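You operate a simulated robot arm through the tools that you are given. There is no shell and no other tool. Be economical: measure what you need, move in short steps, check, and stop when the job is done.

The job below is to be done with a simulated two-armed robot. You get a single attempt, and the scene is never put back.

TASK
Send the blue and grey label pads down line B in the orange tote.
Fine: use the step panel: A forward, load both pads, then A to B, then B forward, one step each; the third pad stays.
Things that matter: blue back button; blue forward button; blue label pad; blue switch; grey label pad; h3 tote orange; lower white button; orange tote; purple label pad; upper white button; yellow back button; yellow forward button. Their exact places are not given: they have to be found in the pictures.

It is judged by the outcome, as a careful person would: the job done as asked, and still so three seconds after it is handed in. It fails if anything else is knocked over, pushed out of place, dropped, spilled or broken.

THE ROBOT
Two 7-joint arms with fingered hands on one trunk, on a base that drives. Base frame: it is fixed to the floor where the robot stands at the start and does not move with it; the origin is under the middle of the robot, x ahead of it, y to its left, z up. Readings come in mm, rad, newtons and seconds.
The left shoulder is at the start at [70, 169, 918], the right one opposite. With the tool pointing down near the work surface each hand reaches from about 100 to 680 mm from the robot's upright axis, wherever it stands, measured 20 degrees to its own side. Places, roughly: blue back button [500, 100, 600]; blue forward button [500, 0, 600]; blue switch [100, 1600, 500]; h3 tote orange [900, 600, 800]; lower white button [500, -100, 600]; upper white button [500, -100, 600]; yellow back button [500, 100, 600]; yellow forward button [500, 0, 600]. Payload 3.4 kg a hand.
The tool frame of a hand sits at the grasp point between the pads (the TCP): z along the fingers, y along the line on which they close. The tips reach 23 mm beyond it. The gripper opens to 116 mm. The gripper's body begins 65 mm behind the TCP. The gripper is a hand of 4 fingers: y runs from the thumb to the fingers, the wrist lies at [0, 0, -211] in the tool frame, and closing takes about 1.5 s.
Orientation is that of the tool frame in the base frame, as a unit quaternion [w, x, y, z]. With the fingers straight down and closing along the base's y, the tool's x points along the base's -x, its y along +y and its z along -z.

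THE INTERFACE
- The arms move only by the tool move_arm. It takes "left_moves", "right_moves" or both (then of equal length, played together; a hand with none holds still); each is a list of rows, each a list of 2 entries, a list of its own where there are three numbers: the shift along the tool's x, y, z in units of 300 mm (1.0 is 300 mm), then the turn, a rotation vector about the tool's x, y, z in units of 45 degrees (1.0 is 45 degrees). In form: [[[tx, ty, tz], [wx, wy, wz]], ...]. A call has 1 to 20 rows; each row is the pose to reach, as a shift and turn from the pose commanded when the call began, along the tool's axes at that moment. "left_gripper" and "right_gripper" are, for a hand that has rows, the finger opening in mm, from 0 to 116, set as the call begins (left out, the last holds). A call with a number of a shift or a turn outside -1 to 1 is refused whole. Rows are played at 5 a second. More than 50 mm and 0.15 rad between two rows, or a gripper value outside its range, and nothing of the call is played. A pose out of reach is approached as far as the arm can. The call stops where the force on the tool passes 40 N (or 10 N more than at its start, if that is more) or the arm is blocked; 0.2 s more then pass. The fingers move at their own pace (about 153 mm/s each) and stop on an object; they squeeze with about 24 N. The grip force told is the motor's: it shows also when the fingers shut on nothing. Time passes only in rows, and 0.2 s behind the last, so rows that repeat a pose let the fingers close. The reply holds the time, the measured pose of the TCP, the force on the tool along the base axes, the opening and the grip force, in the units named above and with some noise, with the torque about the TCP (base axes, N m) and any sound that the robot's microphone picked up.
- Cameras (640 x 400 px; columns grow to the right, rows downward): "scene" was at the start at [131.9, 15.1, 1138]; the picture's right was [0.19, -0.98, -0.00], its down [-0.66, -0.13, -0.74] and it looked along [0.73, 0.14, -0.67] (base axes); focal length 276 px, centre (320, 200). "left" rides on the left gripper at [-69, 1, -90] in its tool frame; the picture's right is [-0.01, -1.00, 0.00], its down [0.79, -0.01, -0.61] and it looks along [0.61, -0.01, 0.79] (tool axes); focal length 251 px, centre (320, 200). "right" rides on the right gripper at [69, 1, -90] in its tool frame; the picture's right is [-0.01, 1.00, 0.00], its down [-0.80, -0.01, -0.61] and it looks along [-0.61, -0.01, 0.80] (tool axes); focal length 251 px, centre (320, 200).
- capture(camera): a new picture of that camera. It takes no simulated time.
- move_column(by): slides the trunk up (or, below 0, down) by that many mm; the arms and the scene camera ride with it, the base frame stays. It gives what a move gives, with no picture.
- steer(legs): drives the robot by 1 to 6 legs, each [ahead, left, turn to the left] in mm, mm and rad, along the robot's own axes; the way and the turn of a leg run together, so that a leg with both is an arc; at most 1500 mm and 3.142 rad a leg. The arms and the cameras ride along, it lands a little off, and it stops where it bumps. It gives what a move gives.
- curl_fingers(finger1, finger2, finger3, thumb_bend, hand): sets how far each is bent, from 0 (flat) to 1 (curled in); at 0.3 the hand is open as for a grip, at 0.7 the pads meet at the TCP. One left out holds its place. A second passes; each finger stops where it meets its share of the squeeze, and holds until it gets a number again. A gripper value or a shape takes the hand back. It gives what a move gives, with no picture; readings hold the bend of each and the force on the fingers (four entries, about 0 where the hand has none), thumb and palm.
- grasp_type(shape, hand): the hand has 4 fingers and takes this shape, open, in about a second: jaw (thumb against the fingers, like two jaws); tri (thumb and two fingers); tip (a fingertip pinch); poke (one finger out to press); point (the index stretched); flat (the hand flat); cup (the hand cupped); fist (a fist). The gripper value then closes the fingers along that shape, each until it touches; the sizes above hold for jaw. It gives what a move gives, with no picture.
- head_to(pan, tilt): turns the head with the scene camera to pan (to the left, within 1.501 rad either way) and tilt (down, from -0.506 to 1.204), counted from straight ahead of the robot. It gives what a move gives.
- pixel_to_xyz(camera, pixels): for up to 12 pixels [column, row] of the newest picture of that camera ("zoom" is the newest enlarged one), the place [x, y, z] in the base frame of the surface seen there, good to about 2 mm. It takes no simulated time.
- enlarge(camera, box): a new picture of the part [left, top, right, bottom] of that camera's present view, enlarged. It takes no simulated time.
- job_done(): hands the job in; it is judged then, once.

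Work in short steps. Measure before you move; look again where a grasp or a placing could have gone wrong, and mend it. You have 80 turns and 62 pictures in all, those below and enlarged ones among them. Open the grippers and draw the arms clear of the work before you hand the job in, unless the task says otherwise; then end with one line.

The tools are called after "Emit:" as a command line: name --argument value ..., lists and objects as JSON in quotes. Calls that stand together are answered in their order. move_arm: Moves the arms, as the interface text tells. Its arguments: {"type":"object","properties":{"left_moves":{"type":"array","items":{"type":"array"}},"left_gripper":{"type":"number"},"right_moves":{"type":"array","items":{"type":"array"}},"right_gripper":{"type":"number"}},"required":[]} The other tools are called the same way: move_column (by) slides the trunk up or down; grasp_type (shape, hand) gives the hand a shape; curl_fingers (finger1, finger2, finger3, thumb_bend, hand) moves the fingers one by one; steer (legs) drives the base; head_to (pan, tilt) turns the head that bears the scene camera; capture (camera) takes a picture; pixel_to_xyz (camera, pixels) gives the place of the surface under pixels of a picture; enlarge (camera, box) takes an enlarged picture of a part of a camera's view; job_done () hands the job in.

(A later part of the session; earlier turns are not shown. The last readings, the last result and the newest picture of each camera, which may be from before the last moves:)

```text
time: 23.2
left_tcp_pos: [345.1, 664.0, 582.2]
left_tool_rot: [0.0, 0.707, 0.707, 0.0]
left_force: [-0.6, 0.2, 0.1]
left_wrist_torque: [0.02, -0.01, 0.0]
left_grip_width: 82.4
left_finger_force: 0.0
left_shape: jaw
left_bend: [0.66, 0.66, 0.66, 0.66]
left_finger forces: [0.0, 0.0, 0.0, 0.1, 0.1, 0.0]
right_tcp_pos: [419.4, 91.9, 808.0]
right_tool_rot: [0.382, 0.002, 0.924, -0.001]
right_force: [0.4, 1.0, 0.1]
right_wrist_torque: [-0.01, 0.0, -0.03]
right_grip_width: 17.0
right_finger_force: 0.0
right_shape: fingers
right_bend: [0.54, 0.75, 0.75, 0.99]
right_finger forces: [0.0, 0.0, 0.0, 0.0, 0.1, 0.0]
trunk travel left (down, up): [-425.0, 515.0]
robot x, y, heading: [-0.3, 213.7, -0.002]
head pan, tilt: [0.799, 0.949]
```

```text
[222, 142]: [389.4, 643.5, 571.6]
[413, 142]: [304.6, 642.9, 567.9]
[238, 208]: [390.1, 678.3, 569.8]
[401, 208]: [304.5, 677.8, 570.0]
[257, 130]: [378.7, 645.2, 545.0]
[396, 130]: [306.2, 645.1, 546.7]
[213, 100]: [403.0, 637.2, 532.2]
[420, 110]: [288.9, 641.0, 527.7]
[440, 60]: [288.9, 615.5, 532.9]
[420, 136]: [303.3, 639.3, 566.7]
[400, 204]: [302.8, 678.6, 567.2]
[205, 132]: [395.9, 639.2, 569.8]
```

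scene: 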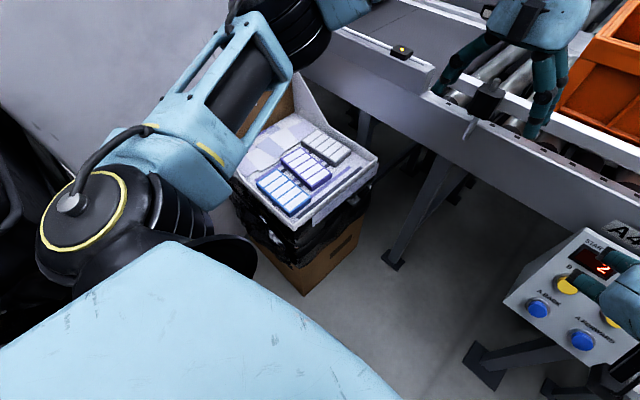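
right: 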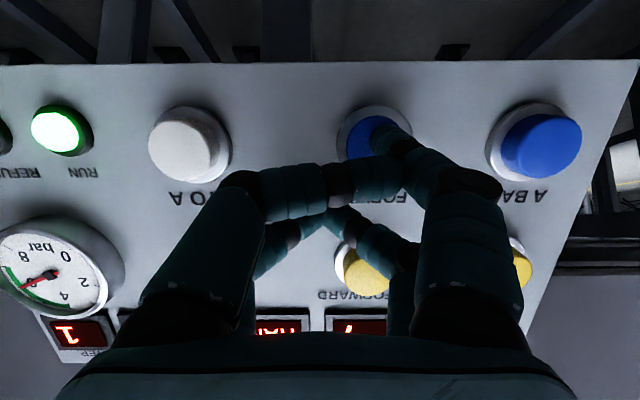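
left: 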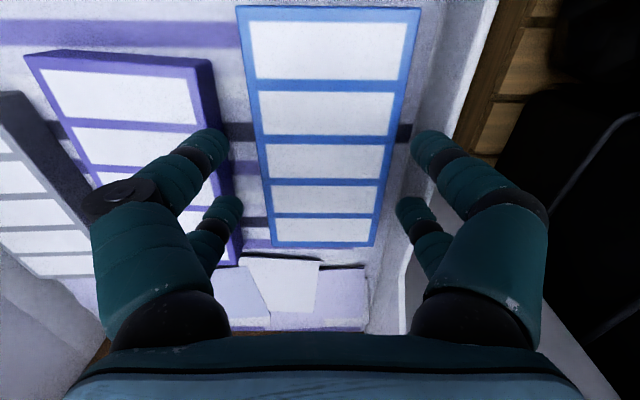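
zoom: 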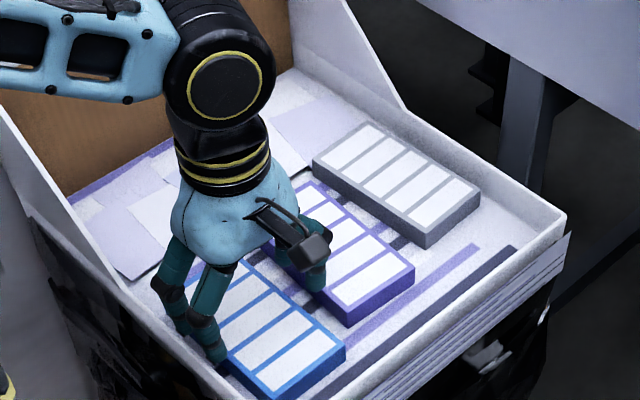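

Descend 27 mm, then close.

Emit:
move_arm --left_moves '[[[0, -0.004, 0.03], [0, 0, 0]], [[0, -0.004, 0.06], [0, 0, 0]], [[0, -0.004, 0.09], [0, 0, 0]]]'

Emit:
capture --camera "left"

```text
time: 24.0
left_tcp_pos: [347.6, 663.4, 555.5]
left_tool_rot: [0.0, 0.707, 0.707, 0.001]
left_force: [8.5, -0.3, 7.2]
left_wrist_torque: [-0.04, 0.4, 0.04]
left_grip_width: 79.5
left_finger_force: 0.0
left_shape: jaw
left_bend: [0.67, 0.66, 0.68, 0.68]
left_finger forces: [0.7, 0.0, 4.9, 0.0, 6.5, 0.0]
right_tcp_pos: [418.7, 92.4, 808.3]
right_tool_rot: [0.381, 0.002, 0.924, -0.001]
right_force: [0.6, -0.1, 0.5]
right_wrist_torque: [0.0, -0.02, -0.03]
right_grip_width: 16.9
right_finger_force: 0.0
right_shape: fingers
right_bend: [0.54, 0.75, 0.75, 0.99]
right_finger forces: [0.1, 0.1, 0.1, 0.1, 0.1, 0.1]
trunk travel left (down, up): [-425.0, 515.0]
robot x, y, heading: [1.0, 213.0, -0.003]
head pan, tilt: [0.799, 0.949]
```

```text
34 pictures are left
```

left: 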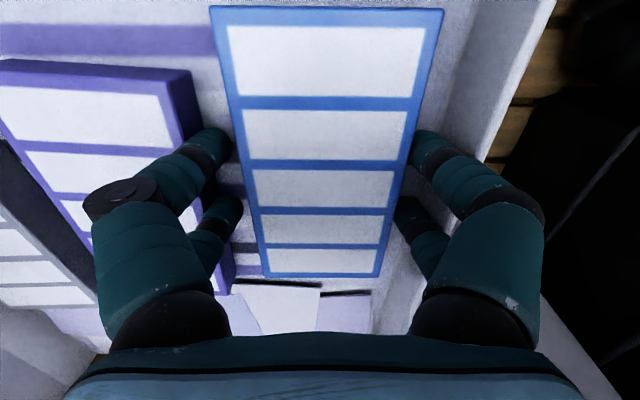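

Slight contact (thumb against tray wall, ~8 N). Close the fingers on the pad now.

Emit:
move_arm --left_moves '[[[0, 0, 0], [0, 0, 0]], [[0, 0, 0], [0, 0, 0]], [[0, 0, 0], [0, 0, 0]], [[0, 0, 0], [0, 0, 0]], [[0, 0, 0], [0, 0, 0]], [[0, 0, 0], [0, 0, 0]], [[0, 0, 0], [0, 0, 0]]]' --left_gripper 40

Emit:
move_arm --left_moves '[[[0, 0, -0.02], [0, 0, 0]], [[0, 0, -0.06], [0, 0, 0]], [[0, 0, -0.1], [0, 0, 0]], [[0, 0, -0.15], [0, 0, 0]]]'

Emit:
capture --camera "left"

```text
time: 25.6
left_tcp_pos: [346.1, 664.6, 553.8]
left_tool_rot: [0.0, 0.707, 0.707, 0.0]
left_force: [0.1, -0.1, 0.1]
left_wrist_torque: [-0.01, -0.01, 0.02]
left_grip_width: 68.5
left_finger_force: 23.6
left_shape: jaw
left_bend: [0.71, 0.71, 0.71, 0.72]
left_finger forces: [22.1, 22.2, 22.2, 0.0, 22.1, 0.0]
right_tcp_pos: [417.4, 93.5, 808.0]
right_tool_rot: [0.383, 0.002, 0.924, -0.001]
right_force: [0.1, 0.2, -0.3]
right_wrist_torque: [0.01, -0.02, 0.01]
right_grip_width: 17.0
right_finger_force: 0.0
right_shape: fingers
right_bend: [0.54, 0.75, 0.75, 0.99]
right_finger forces: [0.0, 0.0, 0.0, 0.0, 0.0, 0.0]
trunk travel left (down, up): [-425.0, 515.0]
robot x, y, heading: [0.7, 212.0, -0.003]
head pan, tilt: [0.799, 0.949]
```

```text
time: 26.6
left_tcp_pos: [347.3, 663.7, 600.1]
left_tool_rot: [0.0, 0.707, 0.707, 0.0]
left_force: [0.2, 0.3, -2.2]
left_wrist_torque: [-0.01, -0.02, 0.02]
left_grip_width: 68.0
left_finger_force: 24.6
left_shape: jaw
left_bend: [0.71, 0.71, 0.71, 0.72]
left_finger forces: [22.1, 22.3, 22.3, 0.0, 22.2, 0.0]
right_tcp_pos: [418.8, 93.5, 806.8]
right_tool_rot: [0.382, 0.003, 0.924, -0.002]
right_force: [-0.1, 0.7, -0.6]
right_wrist_torque: [0.01, -0.01, 0.0]
right_grip_width: 16.9
right_finger_force: 0.2
right_shape: fingers
right_bend: [0.54, 0.75, 0.75, 0.99]
right_finger forces: [0.1, 0.1, 0.0, 0.0, 0.0, 0.0]
trunk travel left (down, up): [-425.0, 515.0]
robot x, y, heading: [-0.2, 211.5, 0.002]
head pan, tilt: [0.799, 0.949]
```

```text
33 pictures are left
```

left: 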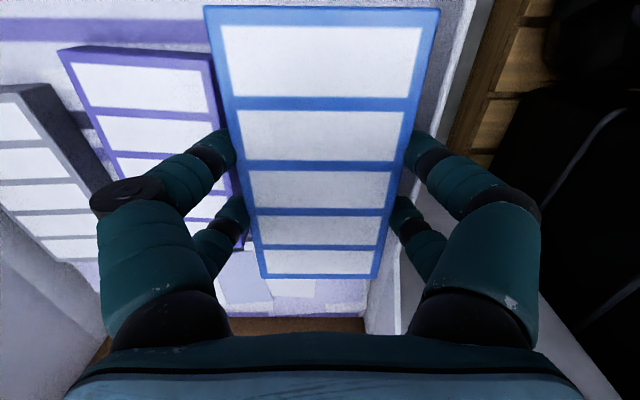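

Blue pad is held. Lift high, and look at the tote.

Emit:
move_arm --left_moves '[[[0, 0, -0.14], [0, 0, 0]], [[0, 0, -0.28], [0, 0, 0]], [[-0.02, 0.0, -0.42], [0, 0, 0]], [[-0.08, 0.02, -0.56], [0, 0, 0]], [[-0.16, 0.04, -0.7], [0, 0, 0]], [[-0.24, 0.06, -0.83], [0, 0, 0]], [[-0.32, 0.08, -0.96], [0, 0, 0]]]'

Emit:
head_to --pan -0.2 --tilt 0.6

Emit:
capture --camera "scene"

```text
time: 28.2
left_tcp_pos: [370.1, 566.4, 886.3]
left_tool_rot: [0.0, 0.707, 0.707, 0.0]
left_force: [-0.2, -0.1, -0.7]
left_wrist_torque: [-0.02, 0.01, -0.01]
left_grip_width: 68.4
left_finger_force: 24.1
left_shape: jaw
left_bend: [0.71, 0.71, 0.71, 0.72]
left_finger forces: [22.1, 22.2, 22.0, 0.0, 22.0, 0.1]
right_tcp_pos: [419.5, 92.0, 808.0]
right_tool_rot: [0.382, 0.001, 0.924, 0.0]
right_force: [-0.1, 0.4, -1.1]
right_wrist_torque: [-0.03, -0.01, -0.01]
right_grip_width: 17.1
right_finger_force: 0.1
right_shape: fingers
right_bend: [0.54, 0.75, 0.75, 0.99]
right_finger forces: [0.0, 0.1, 0.0, 0.0, 0.1, 0.0]
trunk travel left (down, up): [-425.0, 515.0]
robot x, y, heading: [3.4, 210.0, -0.001]
head pan, tilt: [0.799, 0.949]
```

```text
time: 29.5
left_tcp_pos: [370.2, 568.4, 887.1]
left_tool_rot: [0.001, 0.707, 0.707, 0.001]
left_force: [0.1, 0.5, -1.4]
left_wrist_torque: [0.02, -0.02, -0.02]
left_grip_width: 68.1
left_finger_force: 23.7
left_shape: jaw
left_bend: [0.71, 0.71, 0.71, 0.72]
left_finger forces: [22.0, 22.2, 22.1, 0.1, 22.0, 0.0]
right_tcp_pos: [419.1, 93.0, 808.5]
right_tool_rot: [0.382, 0.002, 0.924, -0.001]
right_force: [1.3, -0.1, 1.0]
right_wrist_torque: [-0.01, -0.03, 0.0]
right_grip_width: 17.1
right_finger_force: 0.1
right_shape: fingers
right_bend: [0.54, 0.75, 0.75, 0.99]
right_finger forces: [0.0, 0.1, 0.0, 0.1, 0.1, 0.1]
trunk travel left (down, up): [-425.0, 515.0]
robot x, y, heading: [1.3, 213.3, -0.002]
head pan, tilt: [-0.201, 0.6]
```

```text
32 pictures are left
```

scene: 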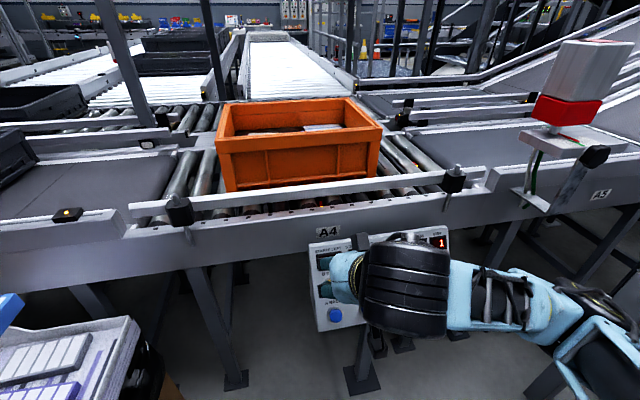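

Emit:
enlarge --camera "scene" --box '[190, 80, 400, 220]'

Emit:
pixel_to_xyz --camera "scene" --pixels '[[218, 145], [380, 128], [218, 104], [350, 98], [280, 132], [325, 127], [240, 190], [365, 175], [290, 183], [180, 215], [455, 180], [360, 375]]'

```text
2.86 times, centred on (295, 150) of scene
```

zoom: 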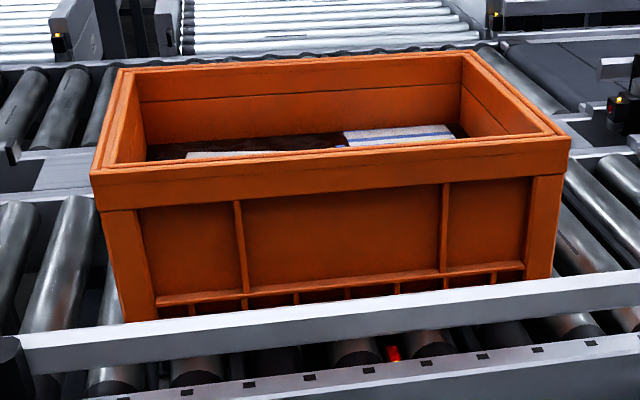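

```text
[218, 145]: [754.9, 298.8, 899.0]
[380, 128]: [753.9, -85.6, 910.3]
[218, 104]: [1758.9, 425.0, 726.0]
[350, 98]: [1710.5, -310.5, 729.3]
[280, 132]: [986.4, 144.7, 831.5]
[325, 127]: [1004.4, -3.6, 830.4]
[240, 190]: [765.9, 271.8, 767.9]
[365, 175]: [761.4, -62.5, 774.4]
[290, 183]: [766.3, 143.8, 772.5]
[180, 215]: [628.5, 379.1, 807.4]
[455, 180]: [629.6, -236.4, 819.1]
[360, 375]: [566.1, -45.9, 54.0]
```

Tote: front x≈754, rim z≈910, y −86…300, some stock inside. Raise the trunk 150 mm (clears rail and rim), then drive right and forward.

Emit:
move_column --by 150

Emit:
steer --legs '[[0, -195, 0], [150, 0, 0]]'

Emit:
head_to --pan 0.15 --tilt 0.75

Emit:
capture --camera "scene"

```text
time: 31.2
left_tcp_pos: [370.6, 567.9, 1037.5]
left_tool_rot: [0.001, 0.706, 0.708, 0.0]
left_force: [0.6, 0.6, -1.1]
left_wrist_torque: [-0.01, -0.02, 0.03]
left_grip_width: 68.0
left_finger_force: 24.0
left_shape: jaw
left_bend: [0.71, 0.71, 0.71, 0.72]
left_finger forces: [22.1, 22.3, 22.0, 0.0, 22.0, 0.0]
right_tcp_pos: [418.8, 93.2, 958.1]
right_tool_rot: [0.382, 0.002, 0.924, -0.001]
right_force: [0.7, -0.2, -0.1]
right_wrist_torque: [-0.01, -0.05, -0.04]
right_grip_width: 16.7
right_finger_force: 0.1
right_shape: fingers
right_bend: [0.54, 0.75, 0.75, 0.99]
right_finger forces: [0.0, 0.1, 0.0, 0.0, 0.0, 0.0]
trunk travel left (down, up): [-575.0, 365.0]
robot x, y, heading: [1.1, 211.9, -0.004]
head pan, tilt: [-0.201, 0.6]
```

```text
time: 33.8
left_tcp_pos: [512.6, 371.8, 1040.0]
left_tool_rot: [0.001, 0.707, 0.707, 0.001]
left_force: [0.1, -0.2, -1.3]
left_wrist_torque: [0.01, -0.02, 0.0]
left_grip_width: 67.9
left_finger_force: 24.4
left_shape: jaw
left_bend: [0.71, 0.71, 0.71, 0.72]
left_finger forces: [21.9, 22.1, 22.0, 0.0, 22.0, 0.0]
right_tcp_pos: [562.2, -103.9, 958.9]
right_tool_rot: [0.384, 0.002, 0.923, -0.001]
right_force: [0.4, -0.3, 0.2]
right_wrist_torque: [0.0, -0.01, -0.01]
right_grip_width: 17.0
right_finger_force: 0.1
right_shape: fingers
right_bend: [0.54, 0.75, 0.75, 0.99]
right_finger forces: [0.0, 0.0, 0.0, 0.0, 0.0, 0.0]
trunk travel left (down, up): [-575.0, 365.0]
robot x, y, heading: [150.7, 18.2, 0.001]
head pan, tilt: [-0.201, 0.6]
```

```text
time: 34.6
left_tcp_pos: [513.4, 371.9, 1039.5]
left_tool_rot: [0.001, 0.707, 0.707, 0.001]
left_force: [-1.2, 0.5, -1.6]
left_wrist_torque: [0.02, -0.02, 0.02]
left_grip_width: 68.2
left_finger_force: 24.2
left_shape: jaw
left_bend: [0.71, 0.71, 0.71, 0.72]
left_finger forces: [22.0, 22.3, 22.0, 0.0, 22.0, 0.0]
right_tcp_pos: [561.2, -103.5, 959.6]
right_tool_rot: [0.384, 0.002, 0.923, -0.001]
right_force: [0.2, -1.2, 0.1]
right_wrist_torque: [0.0, 0.03, -0.01]
right_grip_width: 17.2
right_finger_force: 0.1
right_shape: fingers
right_bend: [0.54, 0.75, 0.75, 0.99]
right_finger forces: [0.0, 0.0, 0.1, 0.0, 0.1, 0.0]
trunk travel left (down, up): [-575.0, 365.0]
robot x, y, heading: [147.1, 14.9, -0.004]
head pan, tilt: [0.15, 0.75]
```

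```text
30 pictures are left
```

scene: 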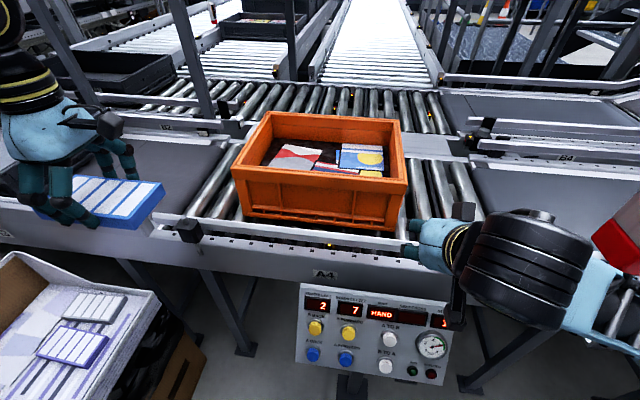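

Emit:
enlarge --camera "scene" --box '[220, 100, 420, 240]'

```text
2.86 times, centred on (320, 170) of scene
```

zoom: 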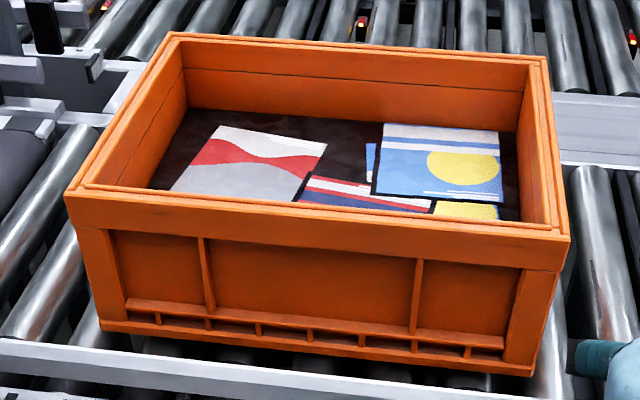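

Emit:
pixel_to_xyz --camera "zoom" --pixels '[[120, 178], [545, 215], [180, 40], [540, 62], [170, 170], [250, 165], [330, 165], [440, 165], [460, 210], [190, 115], [510, 150], [300, 195]]'

```text
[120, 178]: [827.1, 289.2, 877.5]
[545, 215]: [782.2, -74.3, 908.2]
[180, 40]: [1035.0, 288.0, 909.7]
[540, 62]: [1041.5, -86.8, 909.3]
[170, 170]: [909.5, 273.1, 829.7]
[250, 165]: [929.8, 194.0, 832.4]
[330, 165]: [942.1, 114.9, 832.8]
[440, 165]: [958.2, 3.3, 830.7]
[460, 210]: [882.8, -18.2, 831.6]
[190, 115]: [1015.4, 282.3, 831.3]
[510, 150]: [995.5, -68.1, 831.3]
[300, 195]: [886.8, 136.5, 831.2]
```

Contents form a flat layer at z≈831; interior x 775–1025, y −80…290. Drive 100 mm ahead, then bring the pad over (860,205).

Emit:
steer --legs '[[100, 0, 0]]'

Emit:
move_arm --left_moves '[[[-0.08, 0.13, 0], [0, 0, 0]], [[-0.16, 0.26, 0], [0, 0, 0]], [[-0.24, 0.39, 0], [0, 0, 0]], [[-0.32, 0.52, 0], [0, 0, 0]], [[-0.4, 0.65, 0.03], [0, 0, 0]], [[-0.48, 0.75, 0.1], [0, 0, 0]], [[-0.557, 0.82, 0.2], [0, 0, 0]], [[-0.557, 0.82, 0.3], [0, 0, 0]]]'

Emit:
capture --camera "scene"

```text
time: 35.5
left_tcp_pos: [538.3, 360.5, 1043.6]
left_tool_rot: [0.008, 0.718, 0.696, 0.006]
left_force: [-0.4, 0.4, -1.3]
left_wrist_torque: [-0.01, -0.03, 0.02]
left_grip_width: 68.6
left_finger_force: 23.8
left_shape: jaw
left_bend: [0.71, 0.71, 0.71, 0.72]
left_finger forces: [22.1, 22.3, 22.2, 0.1, 22.0, 0.0]
right_tcp_pos: [571.2, -117.9, 963.2]
right_tool_rot: [0.386, 0.017, 0.922, -0.011]
right_force: [1.0, 0.3, 1.0]
right_wrist_torque: [-0.01, 0.0, -0.01]
right_grip_width: 17.0
right_finger_force: 0.0
right_shape: fingers
right_bend: [0.54, 0.75, 0.75, 0.99]
right_finger forces: [0.1, 0.1, 0.0, 0.1, 0.1, 0.1]
trunk travel left (down, up): [-575.0, 365.0]
robot x, y, heading: [174.7, 16.5, -0.038]
head pan, tilt: [0.15, 0.75]
stopped in leg 1: the robot was blocked; the commanded pose is now the measured one
```

```text
time: 37.3
left_tcp_pos: [729.3, 213.5, 963.2]
left_tool_rot: [0.01, 0.717, 0.697, 0.009]
left_force: [-0.3, -0.4, -2.5]
left_wrist_torque: [0.02, -0.03, 0.0]
left_grip_width: 68.0
left_finger_force: 23.8
left_shape: jaw
left_bend: [0.71, 0.71, 0.71, 0.72]
left_finger forces: [22.0, 22.1, 22.1, 0.0, 22.1, 0.0]
left hand out of reach, approached as far as the arm can: row 5, 6, 7, 8
right_tcp_pos: [570.7, -117.7, 963.7]
right_tool_rot: [0.387, 0.015, 0.922, -0.008]
right_force: [0.3, 0.4, 0.5]
right_wrist_torque: [0.03, 0.01, 0.01]
right_grip_width: 17.1
right_finger_force: 0.1
right_shape: fingers
right_bend: [0.54, 0.75, 0.75, 0.99]
right_finger forces: [0.0, 0.0, 0.0, 0.0, 0.0, 0.1]
trunk travel left (down, up): [-575.0, 365.0]
robot x, y, heading: [172.9, 13.9, -0.038]
head pan, tilt: [0.15, 0.75]
```

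```text
28 pictures are left
```

scene: 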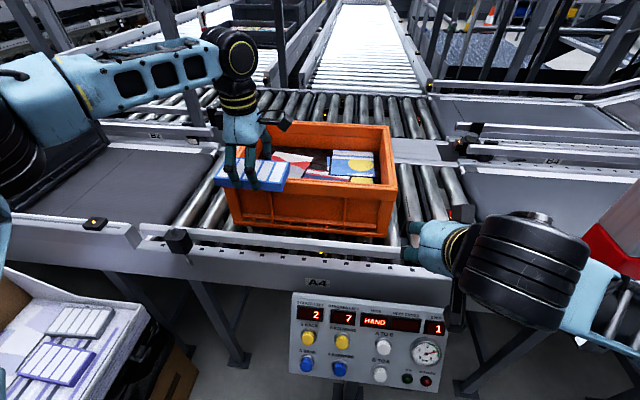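

Blocked at x≈174 with a slight yaw, perhaps on the right side. Back off 30 mm and look right.

Emit:
steer --legs '[[-30, 0, 0.037]]'

Emit:
head_to --pan -0.7 --tilt 0.8

Emit:
capture --camera "scene"

```text
time: 38.1
left_tcp_pos: [728.6, 213.7, 956.6]
left_tool_rot: [0.006, 0.717, 0.697, 0.003]
left_force: [0.6, -0.5, -0.7]
left_wrist_torque: [0.02, -0.01, 0.01]
left_grip_width: 68.2
left_finger_force: 23.9
left_shape: jaw
left_bend: [0.71, 0.71, 0.71, 0.72]
left_finger forces: [22.2, 22.1, 22.1, 0.0, 22.2, 0.1]
right_tcp_pos: [571.3, -120.0, 958.1]
right_tool_rot: [0.384, 0.017, 0.923, -0.011]
right_force: [-0.2, -0.1, -0.2]
right_wrist_torque: [0.01, 0.0, -0.02]
right_grip_width: 16.9
right_finger_force: 0.0
right_shape: fingers
right_bend: [0.54, 0.75, 0.75, 0.99]
right_finger forces: [0.1, 0.0, 0.0, 0.0, 0.0, 0.0]
trunk travel left (down, up): [-575.0, 365.0]
robot x, y, heading: [163.5, 13.9, -0.027]
head pan, tilt: [0.15, 0.75]
stopped in leg 1: the robot was blocked; the commanded pose is now the measured one
```

```text
time: 39.2
left_tcp_pos: [725.4, 216.0, 957.9]
left_tool_rot: [0.007, 0.715, 0.699, 0.005]
left_force: [0.1, -0.6, -1.4]
left_wrist_torque: [0.02, -0.02, -0.01]
left_grip_width: 68.4
left_finger_force: 24.7
left_shape: jaw
left_bend: [0.71, 0.71, 0.71, 0.72]
left_finger forces: [22.0, 22.1, 22.2, 0.1, 22.2, 0.0]
right_tcp_pos: [570.1, -118.3, 960.1]
right_tool_rot: [0.386, 0.015, 0.922, -0.009]
right_force: [-1.0, -0.3, 0.3]
right_wrist_torque: [-0.01, 0.01, 0.01]
right_grip_width: 17.3
right_finger_force: 0.0
right_shape: fingers
right_bend: [0.54, 0.75, 0.75, 0.99]
right_finger forces: [0.1, 0.0, 0.0, 0.0, 0.0, 0.1]
trunk travel left (down, up): [-575.0, 365.0]
robot x, y, heading: [163.6, 15.8, -0.028]
head pan, tilt: [-0.7, 0.799]
```

```text
27 pictures are left
```

scene: 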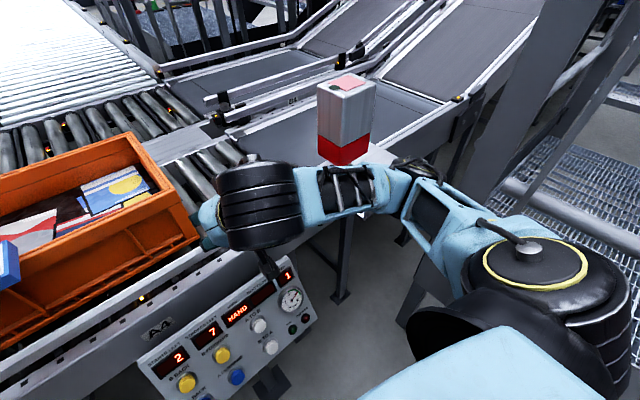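

The right forearm seems to touch the white/red unit; turning left swung it forward. Back straight away 50 mm.

Emit:
steer --legs '[[-50, 0, 0]]'

Emit:
enlarge --camera "scene" --box '[200, 50, 460, 300]'

Emit:
pixel_to_xyz --camera "scene" --pixels '[[345, 150], [345, 110], [345, 85], [325, 190], [300, 190], [375, 175], [400, 190]]'

```text
time: 40.1
left_tcp_pos: [689.8, 218.3, 949.6]
left_tool_rot: [0.001, 0.715, 0.699, -0.001]
left_force: [0.6, 1.0, -2.2]
left_wrist_torque: [0.0, 0.03, 0.01]
left_grip_width: 68.2
left_finger_force: 24.7
left_shape: jaw
left_bend: [0.71, 0.71, 0.71, 0.72]
left_finger forces: [22.0, 22.2, 22.1, 0.1, 22.1, 0.0]
right_tcp_pos: [534.8, -116.1, 954.1]
right_tool_rot: [0.377, 0.015, 0.926, -0.009]
right_force: [-0.2, 0.3, -0.4]
right_wrist_torque: [0.02, -0.04, 0.0]
right_grip_width: 17.2
right_finger_force: 0.1
right_shape: fingers
right_bend: [0.54, 0.75, 0.75, 0.99]
right_finger forces: [0.1, 0.0, 0.1, 0.0, 0.1, 0.0]
trunk travel left (down, up): [-575.0, 365.0]
robot x, y, heading: [116.9, 13.5, -0.028]
head pan, tilt: [-0.7, 0.799]
```

```text
1.60 times, centred on (330, 175) of scene
```

zoom: 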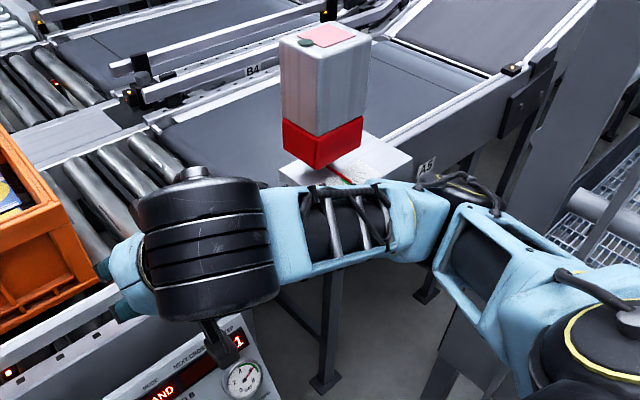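

```text
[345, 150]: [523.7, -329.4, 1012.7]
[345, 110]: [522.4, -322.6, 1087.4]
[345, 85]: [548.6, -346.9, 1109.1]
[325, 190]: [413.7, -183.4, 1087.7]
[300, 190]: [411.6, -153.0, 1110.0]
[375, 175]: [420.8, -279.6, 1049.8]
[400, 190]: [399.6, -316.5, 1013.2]
```

The unit at (≥523,−330) is intact; the forearm just leaned on it. Strafe left 140 so the right arm clears it, then forward.

Emit:
move_column --by 50

Emit:
steer --legs '[[0, 140, 0], [0, 0, 0.028], [120, 0, 0]]'

Emit:
head_to --pan 0.0 --tilt 0.85

Emit:
capture --camera "scene"

```text
time: 41.1
left_tcp_pos: [690.3, 217.3, 1000.1]
left_tool_rot: [0.002, 0.715, 0.699, 0.0]
left_force: [0.7, 0.1, -1.2]
left_wrist_torque: [0.0, 0.01, 0.01]
left_grip_width: 68.0
left_finger_force: 23.5
left_shape: jaw
left_bend: [0.71, 0.71, 0.71, 0.72]
left_finger forces: [22.2, 22.2, 22.0, 0.0, 22.2, 0.0]
right_tcp_pos: [534.4, -114.9, 1004.9]
right_tool_rot: [0.379, 0.015, 0.925, -0.01]
right_force: [0.1, 0.8, -0.1]
right_wrist_torque: [-0.02, -0.01, 0.01]
right_grip_width: 17.1
right_finger_force: 0.1
right_shape: fingers
right_bend: [0.54, 0.75, 0.75, 0.99]
right_finger forces: [0.1, 0.0, 0.0, 0.0, 0.0, 0.1]
trunk travel left (down, up): [-625.0, 315.0]
robot x, y, heading: [116.9, 16.0, -0.03]
head pan, tilt: [-0.7, 0.799]
```

```text
time: 43.6
left_tcp_pos: [807.6, 373.0, 1000.0]
left_tool_rot: [0.003, 0.706, 0.709, 0.001]
left_force: [1.2, -0.4, -2.0]
left_wrist_torque: [0.01, 0.02, 0.02]
left_grip_width: 67.9
left_finger_force: 24.4
left_shape: jaw
left_bend: [0.71, 0.71, 0.71, 0.72]
left_finger forces: [22.2, 22.2, 22.1, 0.1, 22.2, 0.0]
right_tcp_pos: [660.4, 35.5, 1004.9]
right_tool_rot: [0.379, 0.002, 0.925, -0.003]
right_force: [-0.1, 0.1, -0.8]
right_wrist_torque: [-0.02, 0.01, -0.01]
right_grip_width: 17.1
right_finger_force: 0.0
right_shape: fingers
right_bend: [0.54, 0.75, 0.75, 0.99]
right_finger forces: [0.0, 0.0, 0.1, 0.1, 0.0, 0.1]
trunk travel left (down, up): [-625.0, 315.0]
robot x, y, heading: [244.1, 153.4, 0.004]
head pan, tilt: [-0.7, 0.799]
```

```text
time: 44.7
left_tcp_pos: [807.8, 372.7, 1000.0]
left_tool_rot: [0.002, 0.705, 0.709, 0.0]
left_force: [-0.2, 0.6, -1.7]
left_wrist_torque: [0.02, 0.02, 0.06]
left_grip_width: 67.9
left_finger_force: 23.7
left_shape: jaw
left_bend: [0.71, 0.71, 0.71, 0.72]
left_finger forces: [22.0, 22.2, 22.0, 0.0, 22.2, 0.1]
right_tcp_pos: [660.8, 34.6, 1004.2]
right_tool_rot: [0.379, 0.001, 0.925, -0.002]
right_force: [-0.4, 0.5, 0.3]
right_wrist_torque: [-0.03, -0.01, 0.01]
right_grip_width: 17.2
right_finger_force: 0.0
right_shape: fingers
right_bend: [0.54, 0.75, 0.75, 0.99]
right_finger forces: [0.0, 0.0, 0.1, 0.0, 0.0, 0.1]
trunk travel left (down, up): [-625.0, 315.0]
robot x, y, heading: [244.2, 158.0, 0.005]
head pan, tilt: [0.0, 0.85]
```

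```text
25 pictures are left
```

scene: 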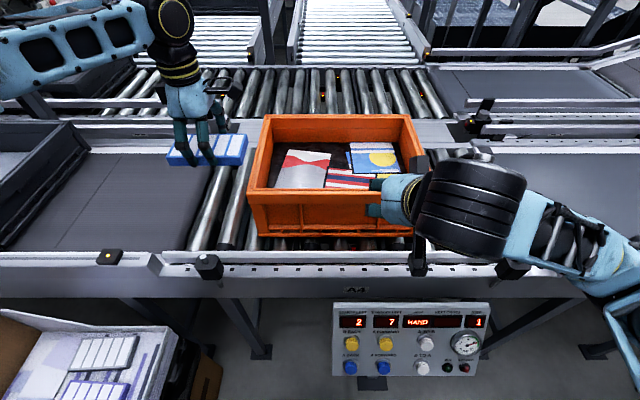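

Now carry the pad over (865,205) and lower to about 20 mm above the stock.

Emit:
move_arm --left_moves '[[[-0.14, 0.05, 0], [0, 0, 0]], [[-0.28, 0.1, 0], [0, 0, 0]], [[-0.42, 0.15, 0], [0, 0, 0]], [[-0.56, 0.19, 0.0], [0, 0, 0]], [[-0.56, 0.19, 0.1], [0, 0, 0]], [[-0.56, 0.19, 0.2], [0, 0, 0]], [[-0.56, 0.19, 0.3], [0, 0, 0]], [[-0.56, 0.19, 0.38], [0, 0, 0]]]'

Emit:
enlarge --camera "scene" --box '[200, 60, 440, 250]'

```text
time: 46.6
left_tcp_pos: [752.8, 309.0, 937.7]
left_tool_rot: [0.01, 0.705, 0.709, 0.005]
left_force: [-1.6, -0.9, 24.6]
left_wrist_torque: [-0.04, -0.01, -0.01]
left_grip_width: 66.0
left_finger_force: 23.7
left_shape: jaw
left_bend: [0.72, 0.72, 0.72, 0.74]
left_finger forces: [23.8, 24.0, 24.5, 0.0, 24.1, 0.0]
left hand out of reach, approached as far as the arm can: row 1, 2, 3, 4, 5, 6, 7, 8
right_tcp_pos: [658.8, 33.9, 1006.1]
right_tool_rot: [0.381, 0.002, 0.925, -0.002]
right_force: [0.2, 0.6, -0.6]
right_wrist_torque: [0.02, -0.01, 0.02]
right_grip_width: 17.0
right_finger_force: 0.2
right_shape: fingers
right_bend: [0.54, 0.75, 0.75, 0.99]
right_finger forces: [0.0, 0.0, 0.0, 0.0, 0.0, 0.0]
trunk travel left (down, up): [-625.0, 315.0]
robot x, y, heading: [242.1, 154.7, 0.0]
head pan, tilt: [0.0, 0.85]
stopped in row 8 (left hand): the force on the tool passed its limit at 46 N (the readings are from after the stop); the commanded pose is now the measured one
```

```text
2.11 times, centred on (320, 155) of scene
```

zoom: 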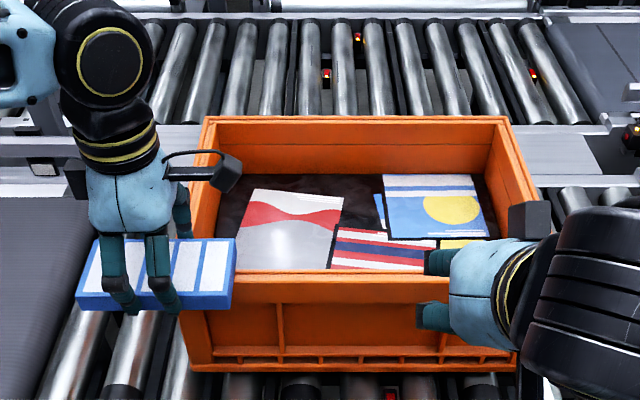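

The pose was out of reach and the pad rested on the rim. Lift 60 mm and turn the wrist back 45° toward its natural yaw, which should extend the reach.

Emit:
move_arm --left_moves '[[[0, 0, -0.1], [0, 0, 0]], [[0, -0.02, -0.2], [0, 0, -0.15]], [[0, -0.04, -0.23], [0, 0, -0.33]], [[0, -0.04, -0.23], [0, 0, -0.5]], [[0, -0.04, -0.23], [0, 0, -0.67]], [[0, -0.04, -0.23], [0, 0, -0.83]], [[0, -0.04, -0.23], [0, 0, -1.0]]]'

Emit:
capture --camera "scene"

```text
time: 48.2
left_tcp_pos: [742.6, 308.7, 1001.7]
left_tool_rot: [0.007, 0.379, 0.925, 0.0]
left_force: [0.4, -0.8, -1.6]
left_wrist_torque: [0.01, -0.03, -0.01]
left_grip_width: 66.4
left_finger_force: 24.0
left_shape: jaw
left_bend: [0.72, 0.72, 0.72, 0.74]
left_finger forces: [23.3, 23.4, 23.5, 0.1, 23.2, 0.0]
right_tcp_pos: [661.3, 36.3, 1005.2]
right_tool_rot: [0.378, 0.002, 0.926, -0.002]
right_force: [0.4, -0.1, 0.2]
right_wrist_torque: [0.01, 0.0, 0.0]
right_grip_width: 17.0
right_finger_force: 0.1
right_shape: fingers
right_bend: [0.54, 0.75, 0.75, 0.99]
right_finger forces: [0.0, 0.0, 0.0, 0.0, 0.0, 0.1]
trunk travel left (down, up): [-625.0, 315.0]
robot x, y, heading: [246.5, 153.7, -0.0]
head pan, tilt: [0.0, 0.85]
```

```text
23 pictures are left
```

scene: 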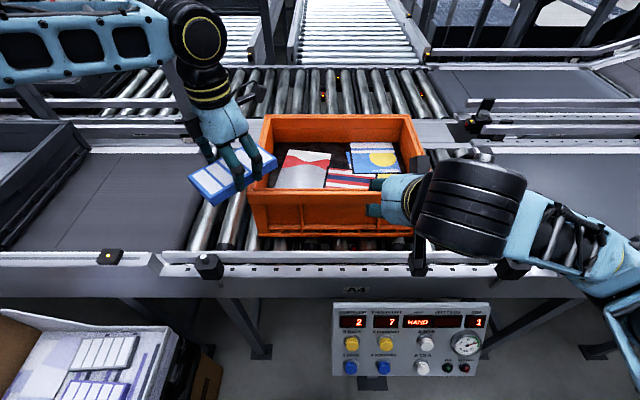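

Emit:
move_arm --left_moves '[[[-0.085, 0, 0], [0, 0, -0.167]], [[-0.17, 0, 0], [0, 0, -0.333]], [[-0.255, 0, 0], [0, 0, -0.5]], [[-0.34, 0, 0], [0, 0, -0.667]], [[-0.425, 0, 0], [0, 0, -0.833]], [[-0.51, 0, 0], [0, 0, -1.0]]]'

```text
time: 49.6
left_tcp_pos: [755.3, 300.6, 999.7]
left_tool_rot: [0.007, -0.004, 1.0, -0.003]
left_force: [-0.4, 0.4, -2.7]
left_wrist_torque: [0.02, 0.02, 0.0]
left_grip_width: 66.2
left_finger_force: 24.1
left_shape: jaw
left_bend: [0.72, 0.72, 0.72, 0.74]
left_finger forces: [23.3, 23.4, 23.5, 0.0, 23.3, 0.0]
left hand out of reach, approached as far as the arm can: row 1, 2, 3, 4, 5, 6
right_tcp_pos: [662.7, 35.8, 1004.8]
right_tool_rot: [0.379, 0.002, 0.926, -0.003]
right_force: [-0.2, -0.3, -0.5]
right_wrist_torque: [0.02, -0.02, 0.02]
right_grip_width: 17.1
right_finger_force: 0.0
right_shape: fingers
right_bend: [0.54, 0.75, 0.75, 0.99]
right_finger forces: [0.1, 0.0, 0.1, 0.0, 0.0, 0.1]
trunk travel left (down, up): [-625.0, 315.0]
robot x, y, heading: [241.4, 158.0, 0.001]
head pan, tilt: [0.0, 0.85]
```

Arm reach seems limited because the wrist is above the shoulder. Raise the trunk 120 mm, then lower the arm relative to it while moving in.

Emit:
move_column --by 120

Emit:
move_arm --left_moves '[[[0, -0.0, 0.12], [0, 0, 0]], [[0.0, 0, 0.25], [0, 0, 0]], [[-0.05, -0.05, 0.38], [0, 0, 0]], [[-0.15, -0.12, 0.38], [0, 0, 0]], [[-0.25, -0.2, 0.38], [0, 0, 0]], [[-0.32, -0.28, 0.38], [0, 0, 0]]]'

```text
time: 51.1
left_tcp_pos: [756.6, 299.5, 1120.4]
left_tool_rot: [0.007, -0.004, 1.0, -0.004]
left_force: [-0.7, 0.0, -1.5]
left_wrist_torque: [0.02, 0.01, -0.01]
left_grip_width: 66.4
left_finger_force: 24.5
left_shape: jaw
left_bend: [0.72, 0.72, 0.72, 0.74]
left_finger forces: [23.3, 23.4, 23.4, 0.0, 23.1, 0.0]
right_tcp_pos: [661.8, 36.0, 1124.9]
right_tool_rot: [0.378, 0.002, 0.926, -0.003]
right_force: [-0.7, -0.1, 0.7]
right_wrist_torque: [0.01, 0.0, 0.01]
right_grip_width: 16.8
right_finger_force: 0.1
right_shape: fingers
right_bend: [0.54, 0.75, 0.75, 0.99]
right_finger forces: [0.0, 0.0, 0.1, 0.0, 0.0, 0.1]
trunk travel left (down, up): [-745.0, 195.0]
robot x, y, heading: [245.4, 157.5, 0.003]
head pan, tilt: [0.0, 0.85]
```

```text
time: 52.5
left_tcp_pos: [754.5, 310.9, 1039.6]
left_tool_rot: [0.007, -0.003, 1.0, -0.004]
left_force: [-0.1, 0.5, -2.3]
left_wrist_torque: [0.01, 0.01, 0.02]
left_grip_width: 66.1
left_finger_force: 24.2
left_shape: jaw
left_bend: [0.72, 0.72, 0.72, 0.74]
left_finger forces: [23.2, 23.4, 23.5, 0.0, 23.2, 0.1]
left hand out of reach, approached as far as the arm can: row 2, 3, 4, 5, 6
right_tcp_pos: [661.7, 35.2, 1124.8]
right_tool_rot: [0.378, 0.001, 0.926, -0.003]
right_force: [-0.6, -0.3, -0.6]
right_wrist_torque: [-0.02, -0.01, 0.01]
right_grip_width: 17.1
right_finger_force: 0.1
right_shape: fingers
right_bend: [0.54, 0.75, 0.75, 0.99]
right_finger forces: [0.0, 0.1, 0.1, 0.0, 0.0, 0.0]
trunk travel left (down, up): [-745.0, 195.0]
robot x, y, heading: [243.8, 153.1, 0.002]
head pan, tilt: [0.0, 0.85]
```

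The left arm reaches best outward to its own side. Turn the robot 0.35 rad right on the spot: this brings the left shoulder closer and the right arm away from the unit.

Emit:
steer --legs '[[0, 0, -0.35]]'

Emit:
head_to --pan 0.35 --tilt 1.0

Emit:
capture --camera "scene"

```text
time: 54.0
left_tcp_pos: [777.4, 126.7, 1039.5]
left_tool_rot: [0.005, 0.171, 0.985, -0.006]
left_force: [-0.1, 0.5, -1.7]
left_wrist_torque: [0.03, -0.01, 0.02]
left_grip_width: 66.3
left_finger_force: 24.2
left_shape: jaw
left_bend: [0.72, 0.72, 0.72, 0.74]
left_finger forces: [23.2, 23.3, 23.4, 0.1, 23.2, 0.1]
right_tcp_pos: [595.2, -100.3, 1124.7]
right_tool_rot: [0.372, 0.163, 0.911, -0.069]
right_force: [0.1, -0.7, -0.5]
right_wrist_torque: [0.0, -0.02, -0.05]
right_grip_width: 17.0
right_finger_force: 0.1
right_shape: fingers
right_bend: [0.54, 0.75, 0.75, 0.99]
right_finger forces: [0.0, 0.0, 0.0, 0.0, 0.1, 0.1]
trunk travel left (down, up): [-745.0, 195.0]
robot x, y, heading: [244.3, 154.8, -0.348]
head pan, tilt: [0.0, 0.85]
```

```text
time: 54.8
left_tcp_pos: [778.3, 126.3, 1040.6]
left_tool_rot: [0.006, 0.171, 0.985, -0.005]
left_force: [0.5, -1.4, -1.5]
left_wrist_torque: [0.02, 0.03, 0.0]
left_grip_width: 66.5
left_finger_force: 24.0
left_shape: jaw
left_bend: [0.72, 0.72, 0.72, 0.74]
left_finger forces: [23.1, 23.4, 23.3, 0.0, 23.2, 0.0]
right_tcp_pos: [594.6, -101.4, 1124.1]
right_tool_rot: [0.372, 0.163, 0.911, -0.069]
right_force: [-0.2, 0.1, 0.6]
right_wrist_torque: [-0.03, -0.03, -0.04]
right_grip_width: 17.0
right_finger_force: 0.1
right_shape: fingers
right_bend: [0.54, 0.75, 0.75, 0.99]
right_finger forces: [0.1, 0.0, 0.0, 0.0, 0.0, 0.1]
trunk travel left (down, up): [-745.0, 195.0]
robot x, y, heading: [240.2, 155.9, -0.346]
head pan, tilt: [0.351, 1.0]
```

```text
22 pictures are left
```

scene: 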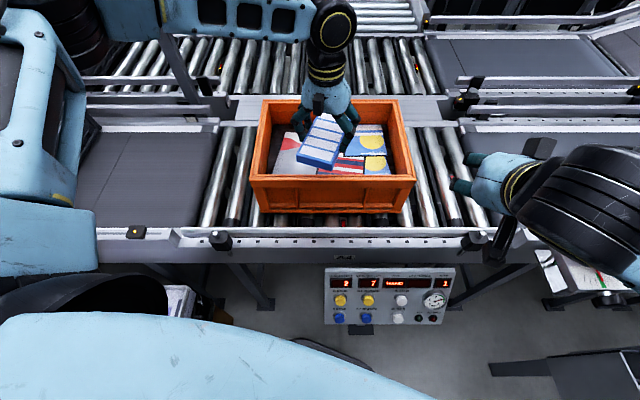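

The pad hangs above the tote. Move to (860,200) and lower part-way.

Emit:
move_arm --left_moves '[[[-0.06, 0.108, 0], [0, 0, 0]], [[-0.12, 0.215, 0], [0, 0, 0]], [[-0.173, 0.323, 0], [0, 0, 0]], [[-0.173, 0.323, 0.1], [0, 0, 0]], [[-0.173, 0.323, 0.2], [0, 0, 0]], [[-0.173, 0.323, 0.3], [0, 0, 0]]]'

```text
time: 56.2
left_tcp_pos: [848.0, 213.7, 959.8]
left_tool_rot: [0.008, 0.17, 0.985, -0.006]
left_force: [0.7, -0.9, -1.5]
left_wrist_torque: [-0.02, -0.03, -0.01]
left_grip_width: 66.4
left_finger_force: 24.4
left_shape: jaw
left_bend: [0.72, 0.72, 0.72, 0.74]
left_finger forces: [23.3, 23.4, 23.4, 0.1, 23.2, 0.0]
left hand out of reach, approached as far as the arm can: row 5, 6
right_tcp_pos: [596.2, -101.0, 1123.9]
right_tool_rot: [0.372, 0.163, 0.911, -0.07]
right_force: [-0.2, 0.4, -0.2]
right_wrist_torque: [0.01, 0.01, -0.01]
right_grip_width: 16.9
right_finger_force: 0.0
right_shape: fingers
right_bend: [0.54, 0.75, 0.75, 0.99]
right_finger forces: [0.0, 0.0, 0.1, 0.0, 0.0, 0.0]
trunk travel left (down, up): [-745.0, 195.0]
robot x, y, heading: [244.0, 155.4, -0.349]
head pan, tilt: [0.351, 1.0]
```

Horizontal position is good; lower using the trunk.

Emit:
move_column --by -90

Emit:
capture --camera "scene"

Emit:
capture --camera "left"

```text
time: 57.5
left_tcp_pos: [849.6, 212.0, 876.0]
left_tool_rot: [0.016, 0.171, 0.985, -0.008]
left_force: [-2.5, -0.5, 10.6]
left_wrist_torque: [0.12, -0.72, 0.0]
left_grip_width: 66.2
left_finger_force: 23.9
left_shape: jaw
left_bend: [0.72, 0.72, 0.71, 0.75]
left_finger forces: [23.0, 24.4, 26.3, 0.0, 26.1, 0.1]
right_tcp_pos: [593.3, -100.5, 1034.3]
right_tool_rot: [0.373, 0.162, 0.911, -0.069]
right_force: [-0.2, -0.1, -0.2]
right_wrist_torque: [0.0, -0.01, -0.01]
right_grip_width: 17.0
right_finger_force: 0.1
right_shape: fingers
right_bend: [0.54, 0.75, 0.75, 0.99]
right_finger forces: [0.0, 0.0, 0.0, 0.0, 0.0, 0.0]
trunk travel left (down, up): [-655.0, 285.0]
robot x, y, heading: [240.1, 152.3, -0.349]
head pan, tilt: [0.351, 1.0]
stopped: the force on the tool passed its limit at 41 N (the readings are from after the stop); the commanded pose is now the measured one
```

```text
21 pictures are left
```

scene: 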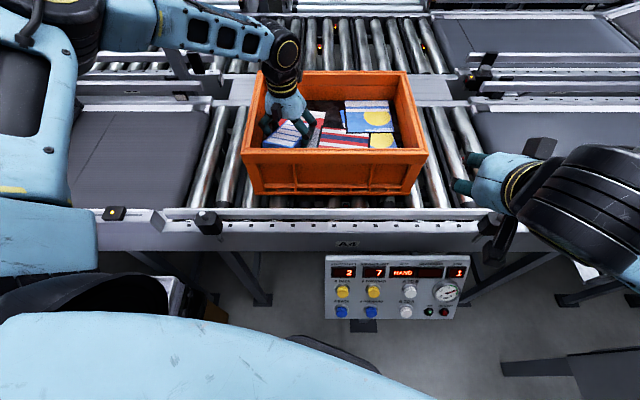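

```text
20 pictures are left
```

left: 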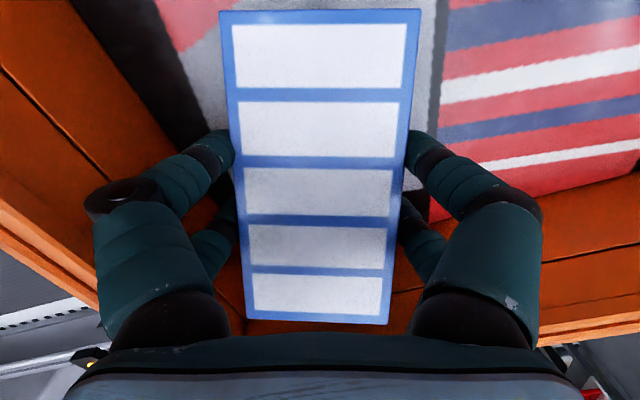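

Emit:
pixel_to_xyz --camera "left" --pixels '[[222, 14], [418, 14], [250, 315], [385, 318], [200, 60], [440, 100], [225, 290], [410, 300], [480, 160], [430, 160], [205, 190]]'

```text
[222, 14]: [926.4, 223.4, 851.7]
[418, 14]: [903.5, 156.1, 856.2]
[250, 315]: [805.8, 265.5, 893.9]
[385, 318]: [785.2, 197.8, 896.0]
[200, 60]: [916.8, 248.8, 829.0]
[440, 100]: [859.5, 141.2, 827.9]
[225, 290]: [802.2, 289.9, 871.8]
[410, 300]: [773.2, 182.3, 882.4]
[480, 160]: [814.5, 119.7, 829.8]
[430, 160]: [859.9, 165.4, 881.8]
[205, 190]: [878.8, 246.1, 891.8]
```

The pad is tilted about 20° in the hand (far end lower). Lift slightly, shift 25 mm inward, and pitch the hand to level it.

Emit:
move_arm --left_moves '[[[0, 0, -0.08], [0, 0, 0]], [[-0.03, 0.01, -0.08], [0, -0.15, 0]], [[-0.06, 0.02, -0.08], [0, -0.3, 0]], [[-0.08, 0.028, -0.08], [0, -0.45, 0]]]'

Emit:
capture --camera "left"

```text
time: 58.5
left_tcp_pos: [876.6, 214.1, 898.0]
left_tool_rot: [0.188, 0.166, 0.967, -0.036]
left_force: [0.7, 1.4, -1.2]
left_wrist_torque: [0.0, 0.02, 0.01]
left_grip_width: 66.2
left_finger_force: 24.2
left_shape: jaw
left_bend: [0.72, 0.72, 0.71, 0.74]
left_finger forces: [23.9, 23.0, 24.2, 0.0, 23.4, 0.0]
right_tcp_pos: [594.7, -100.6, 1035.4]
right_tool_rot: [0.373, 0.162, 0.911, -0.069]
right_force: [-0.9, 0.4, 0.1]
right_wrist_torque: [-0.01, -0.01, -0.02]
right_grip_width: 17.1
right_finger_force: 0.2
right_shape: fingers
right_bend: [0.54, 0.75, 0.75, 0.99]
right_finger forces: [0.0, 0.0, 0.0, 0.0, 0.1, 0.0]
trunk travel left (down, up): [-655.0, 285.0]
robot x, y, heading: [242.6, 158.0, -0.351]
head pan, tilt: [0.351, 1.0]
```

```text
19 pictures are left
```

left: 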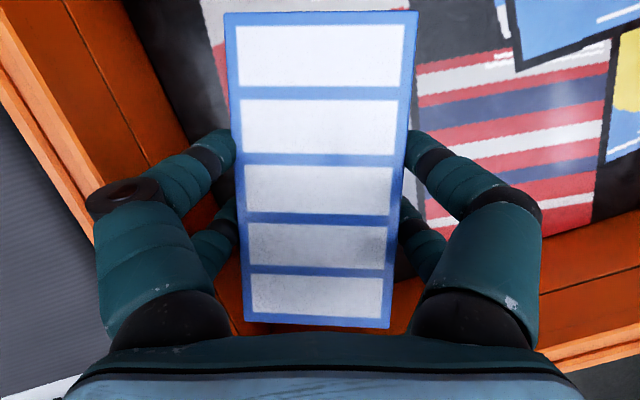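

Emit:
pixel_to_xyz --camera "left" --pixels '[[230, 18], [412, 18], [250, 315], [385, 320], [410, 250], [440, 170]]'

```text
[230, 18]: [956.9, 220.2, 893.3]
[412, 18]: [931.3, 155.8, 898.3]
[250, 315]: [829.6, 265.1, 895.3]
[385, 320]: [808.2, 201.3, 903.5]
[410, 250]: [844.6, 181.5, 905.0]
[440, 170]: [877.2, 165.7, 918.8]
```

Pad is now level, bottom ≈877. Lower 44 mm straight down gently.

Emit:
move_arm --left_moves '[[[0.017, 0, 0.047], [0, 0, 0]], [[0.035, 0, 0.094], [0, 0, 0]], [[0.044, 0, 0.119], [0, 0, 0]], [[0.05, 0, 0.136], [0, 0, 0]]]'

```text
time: 59.5
left_tcp_pos: [876.7, 210.0, 859.4]
left_tool_rot: [0.193, 0.166, 0.966, -0.038]
left_force: [8.8, 2.6, 32.0]
left_wrist_torque: [0.25, 0.1, -0.04]
left_grip_width: 65.7
left_finger_force: 24.1
left_shape: jaw
left_bend: [0.71, 0.72, 0.72, 0.74]
left_finger forces: [25.1, 36.8, 42.5, 0.0, 21.2, 0.0]
right_tcp_pos: [592.3, -100.5, 1035.6]
right_tool_rot: [0.375, 0.162, 0.91, -0.068]
right_force: [0.2, 0.0, -0.3]
right_wrist_torque: [0.01, -0.02, -0.01]
right_grip_width: 17.0
right_finger_force: 0.0
right_shape: fingers
right_bend: [0.54, 0.75, 0.75, 0.99]
right_finger forces: [0.1, 0.1, 0.1, 0.0, 0.0, 0.0]
trunk travel left (down, up): [-655.0, 285.0]
robot x, y, heading: [243.4, 156.0, -0.348]
head pan, tilt: [0.351, 1.0]
```

In contact. Ease up 2 mm and open, then withdraw straight up.

Emit:
move_arm --left_moves '[[[-0.003, 0, -0.007], [0, 0, 0]], [[-0.003, 0, -0.007], [0, 0, 0]], [[-0.003, 0, -0.007], [0, 0, 0]], [[-0.003, 0, -0.007], [0, 0, 0]]]' --left_gripper 88

Emit:
move_arm --left_moves '[[[0, 0, -0.05], [0, 0, 0]], [[0, 0, -0.15], [0, 0, 0]], [[0, 0, -0.28], [0, 0, 0]], [[0, 0, -0.42], [0, 0, 0]], [[0, 0, -0.5], [0, 0, 0]]]'

Emit:
capture --camera "left"

```text
time: 60.5
left_tcp_pos: [874.5, 209.7, 859.7]
left_tool_rot: [0.189, 0.167, 0.967, -0.036]
left_force: [2.2, -7.3, 25.9]
left_wrist_torque: [1.16, -0.2, -0.17]
left_grip_width: 85.1
left_finger_force: 0.1
left_shape: jaw
left_bend: [0.62, 0.71, 0.62, 0.62]
left_finger forces: [0.1, 25.8, 0.1, 0.0, 0.0, 0.0]
right_tcp_pos: [590.3, -103.3, 1034.9]
right_tool_rot: [0.374, 0.164, 0.91, -0.068]
right_force: [-1.2, 0.4, -0.3]
right_wrist_torque: [-0.03, -0.02, 0.02]
right_grip_width: 17.1
right_finger_force: 0.0
right_shape: fingers
right_bend: [0.54, 0.75, 0.75, 0.99]
right_finger forces: [0.0, 0.1, 0.0, 0.1, 0.0, 0.0]
trunk travel left (down, up): [-655.0, 285.0]
robot x, y, heading: [242.0, 156.4, -0.352]
head pan, tilt: [0.351, 1.0]
```

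```text
time: 61.7
left_tcp_pos: [823.7, 232.5, 997.1]
left_tool_rot: [0.186, 0.166, 0.968, -0.036]
left_force: [0.4, 0.5, -0.6]
left_wrist_torque: [-0.01, -0.02, 0.0]
left_grip_width: 87.7
left_finger_force: 0.1
left_shape: jaw
left_bend: [0.62, 0.62, 0.62, 0.62]
left_finger forces: [0.1, 0.0, 0.0, 0.1, 0.0, 0.0]
right_tcp_pos: [594.2, -101.0, 1034.6]
right_tool_rot: [0.373, 0.162, 0.911, -0.069]
right_force: [-0.3, 0.5, -0.1]
right_wrist_torque: [-0.02, 0.03, 0.03]
right_grip_width: 16.8
right_finger_force: 0.1
right_shape: fingers
right_bend: [0.54, 0.75, 0.75, 0.99]
right_finger forces: [0.0, 0.0, 0.1, 0.0, 0.0, 0.0]
trunk travel left (down, up): [-655.0, 285.0]
robot x, y, heading: [242.2, 160.7, -0.348]
head pan, tilt: [0.351, 1.0]
```

```text
18 pictures are left
```

left: 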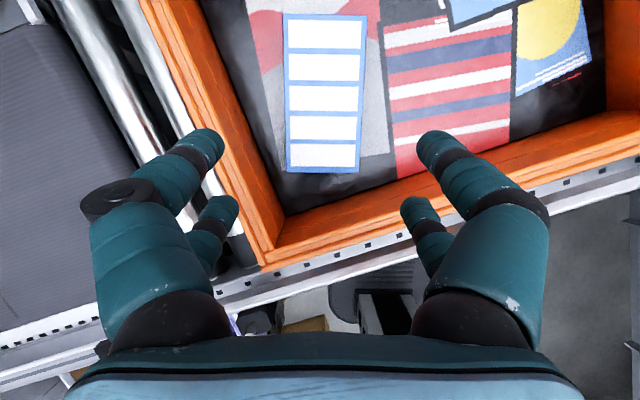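

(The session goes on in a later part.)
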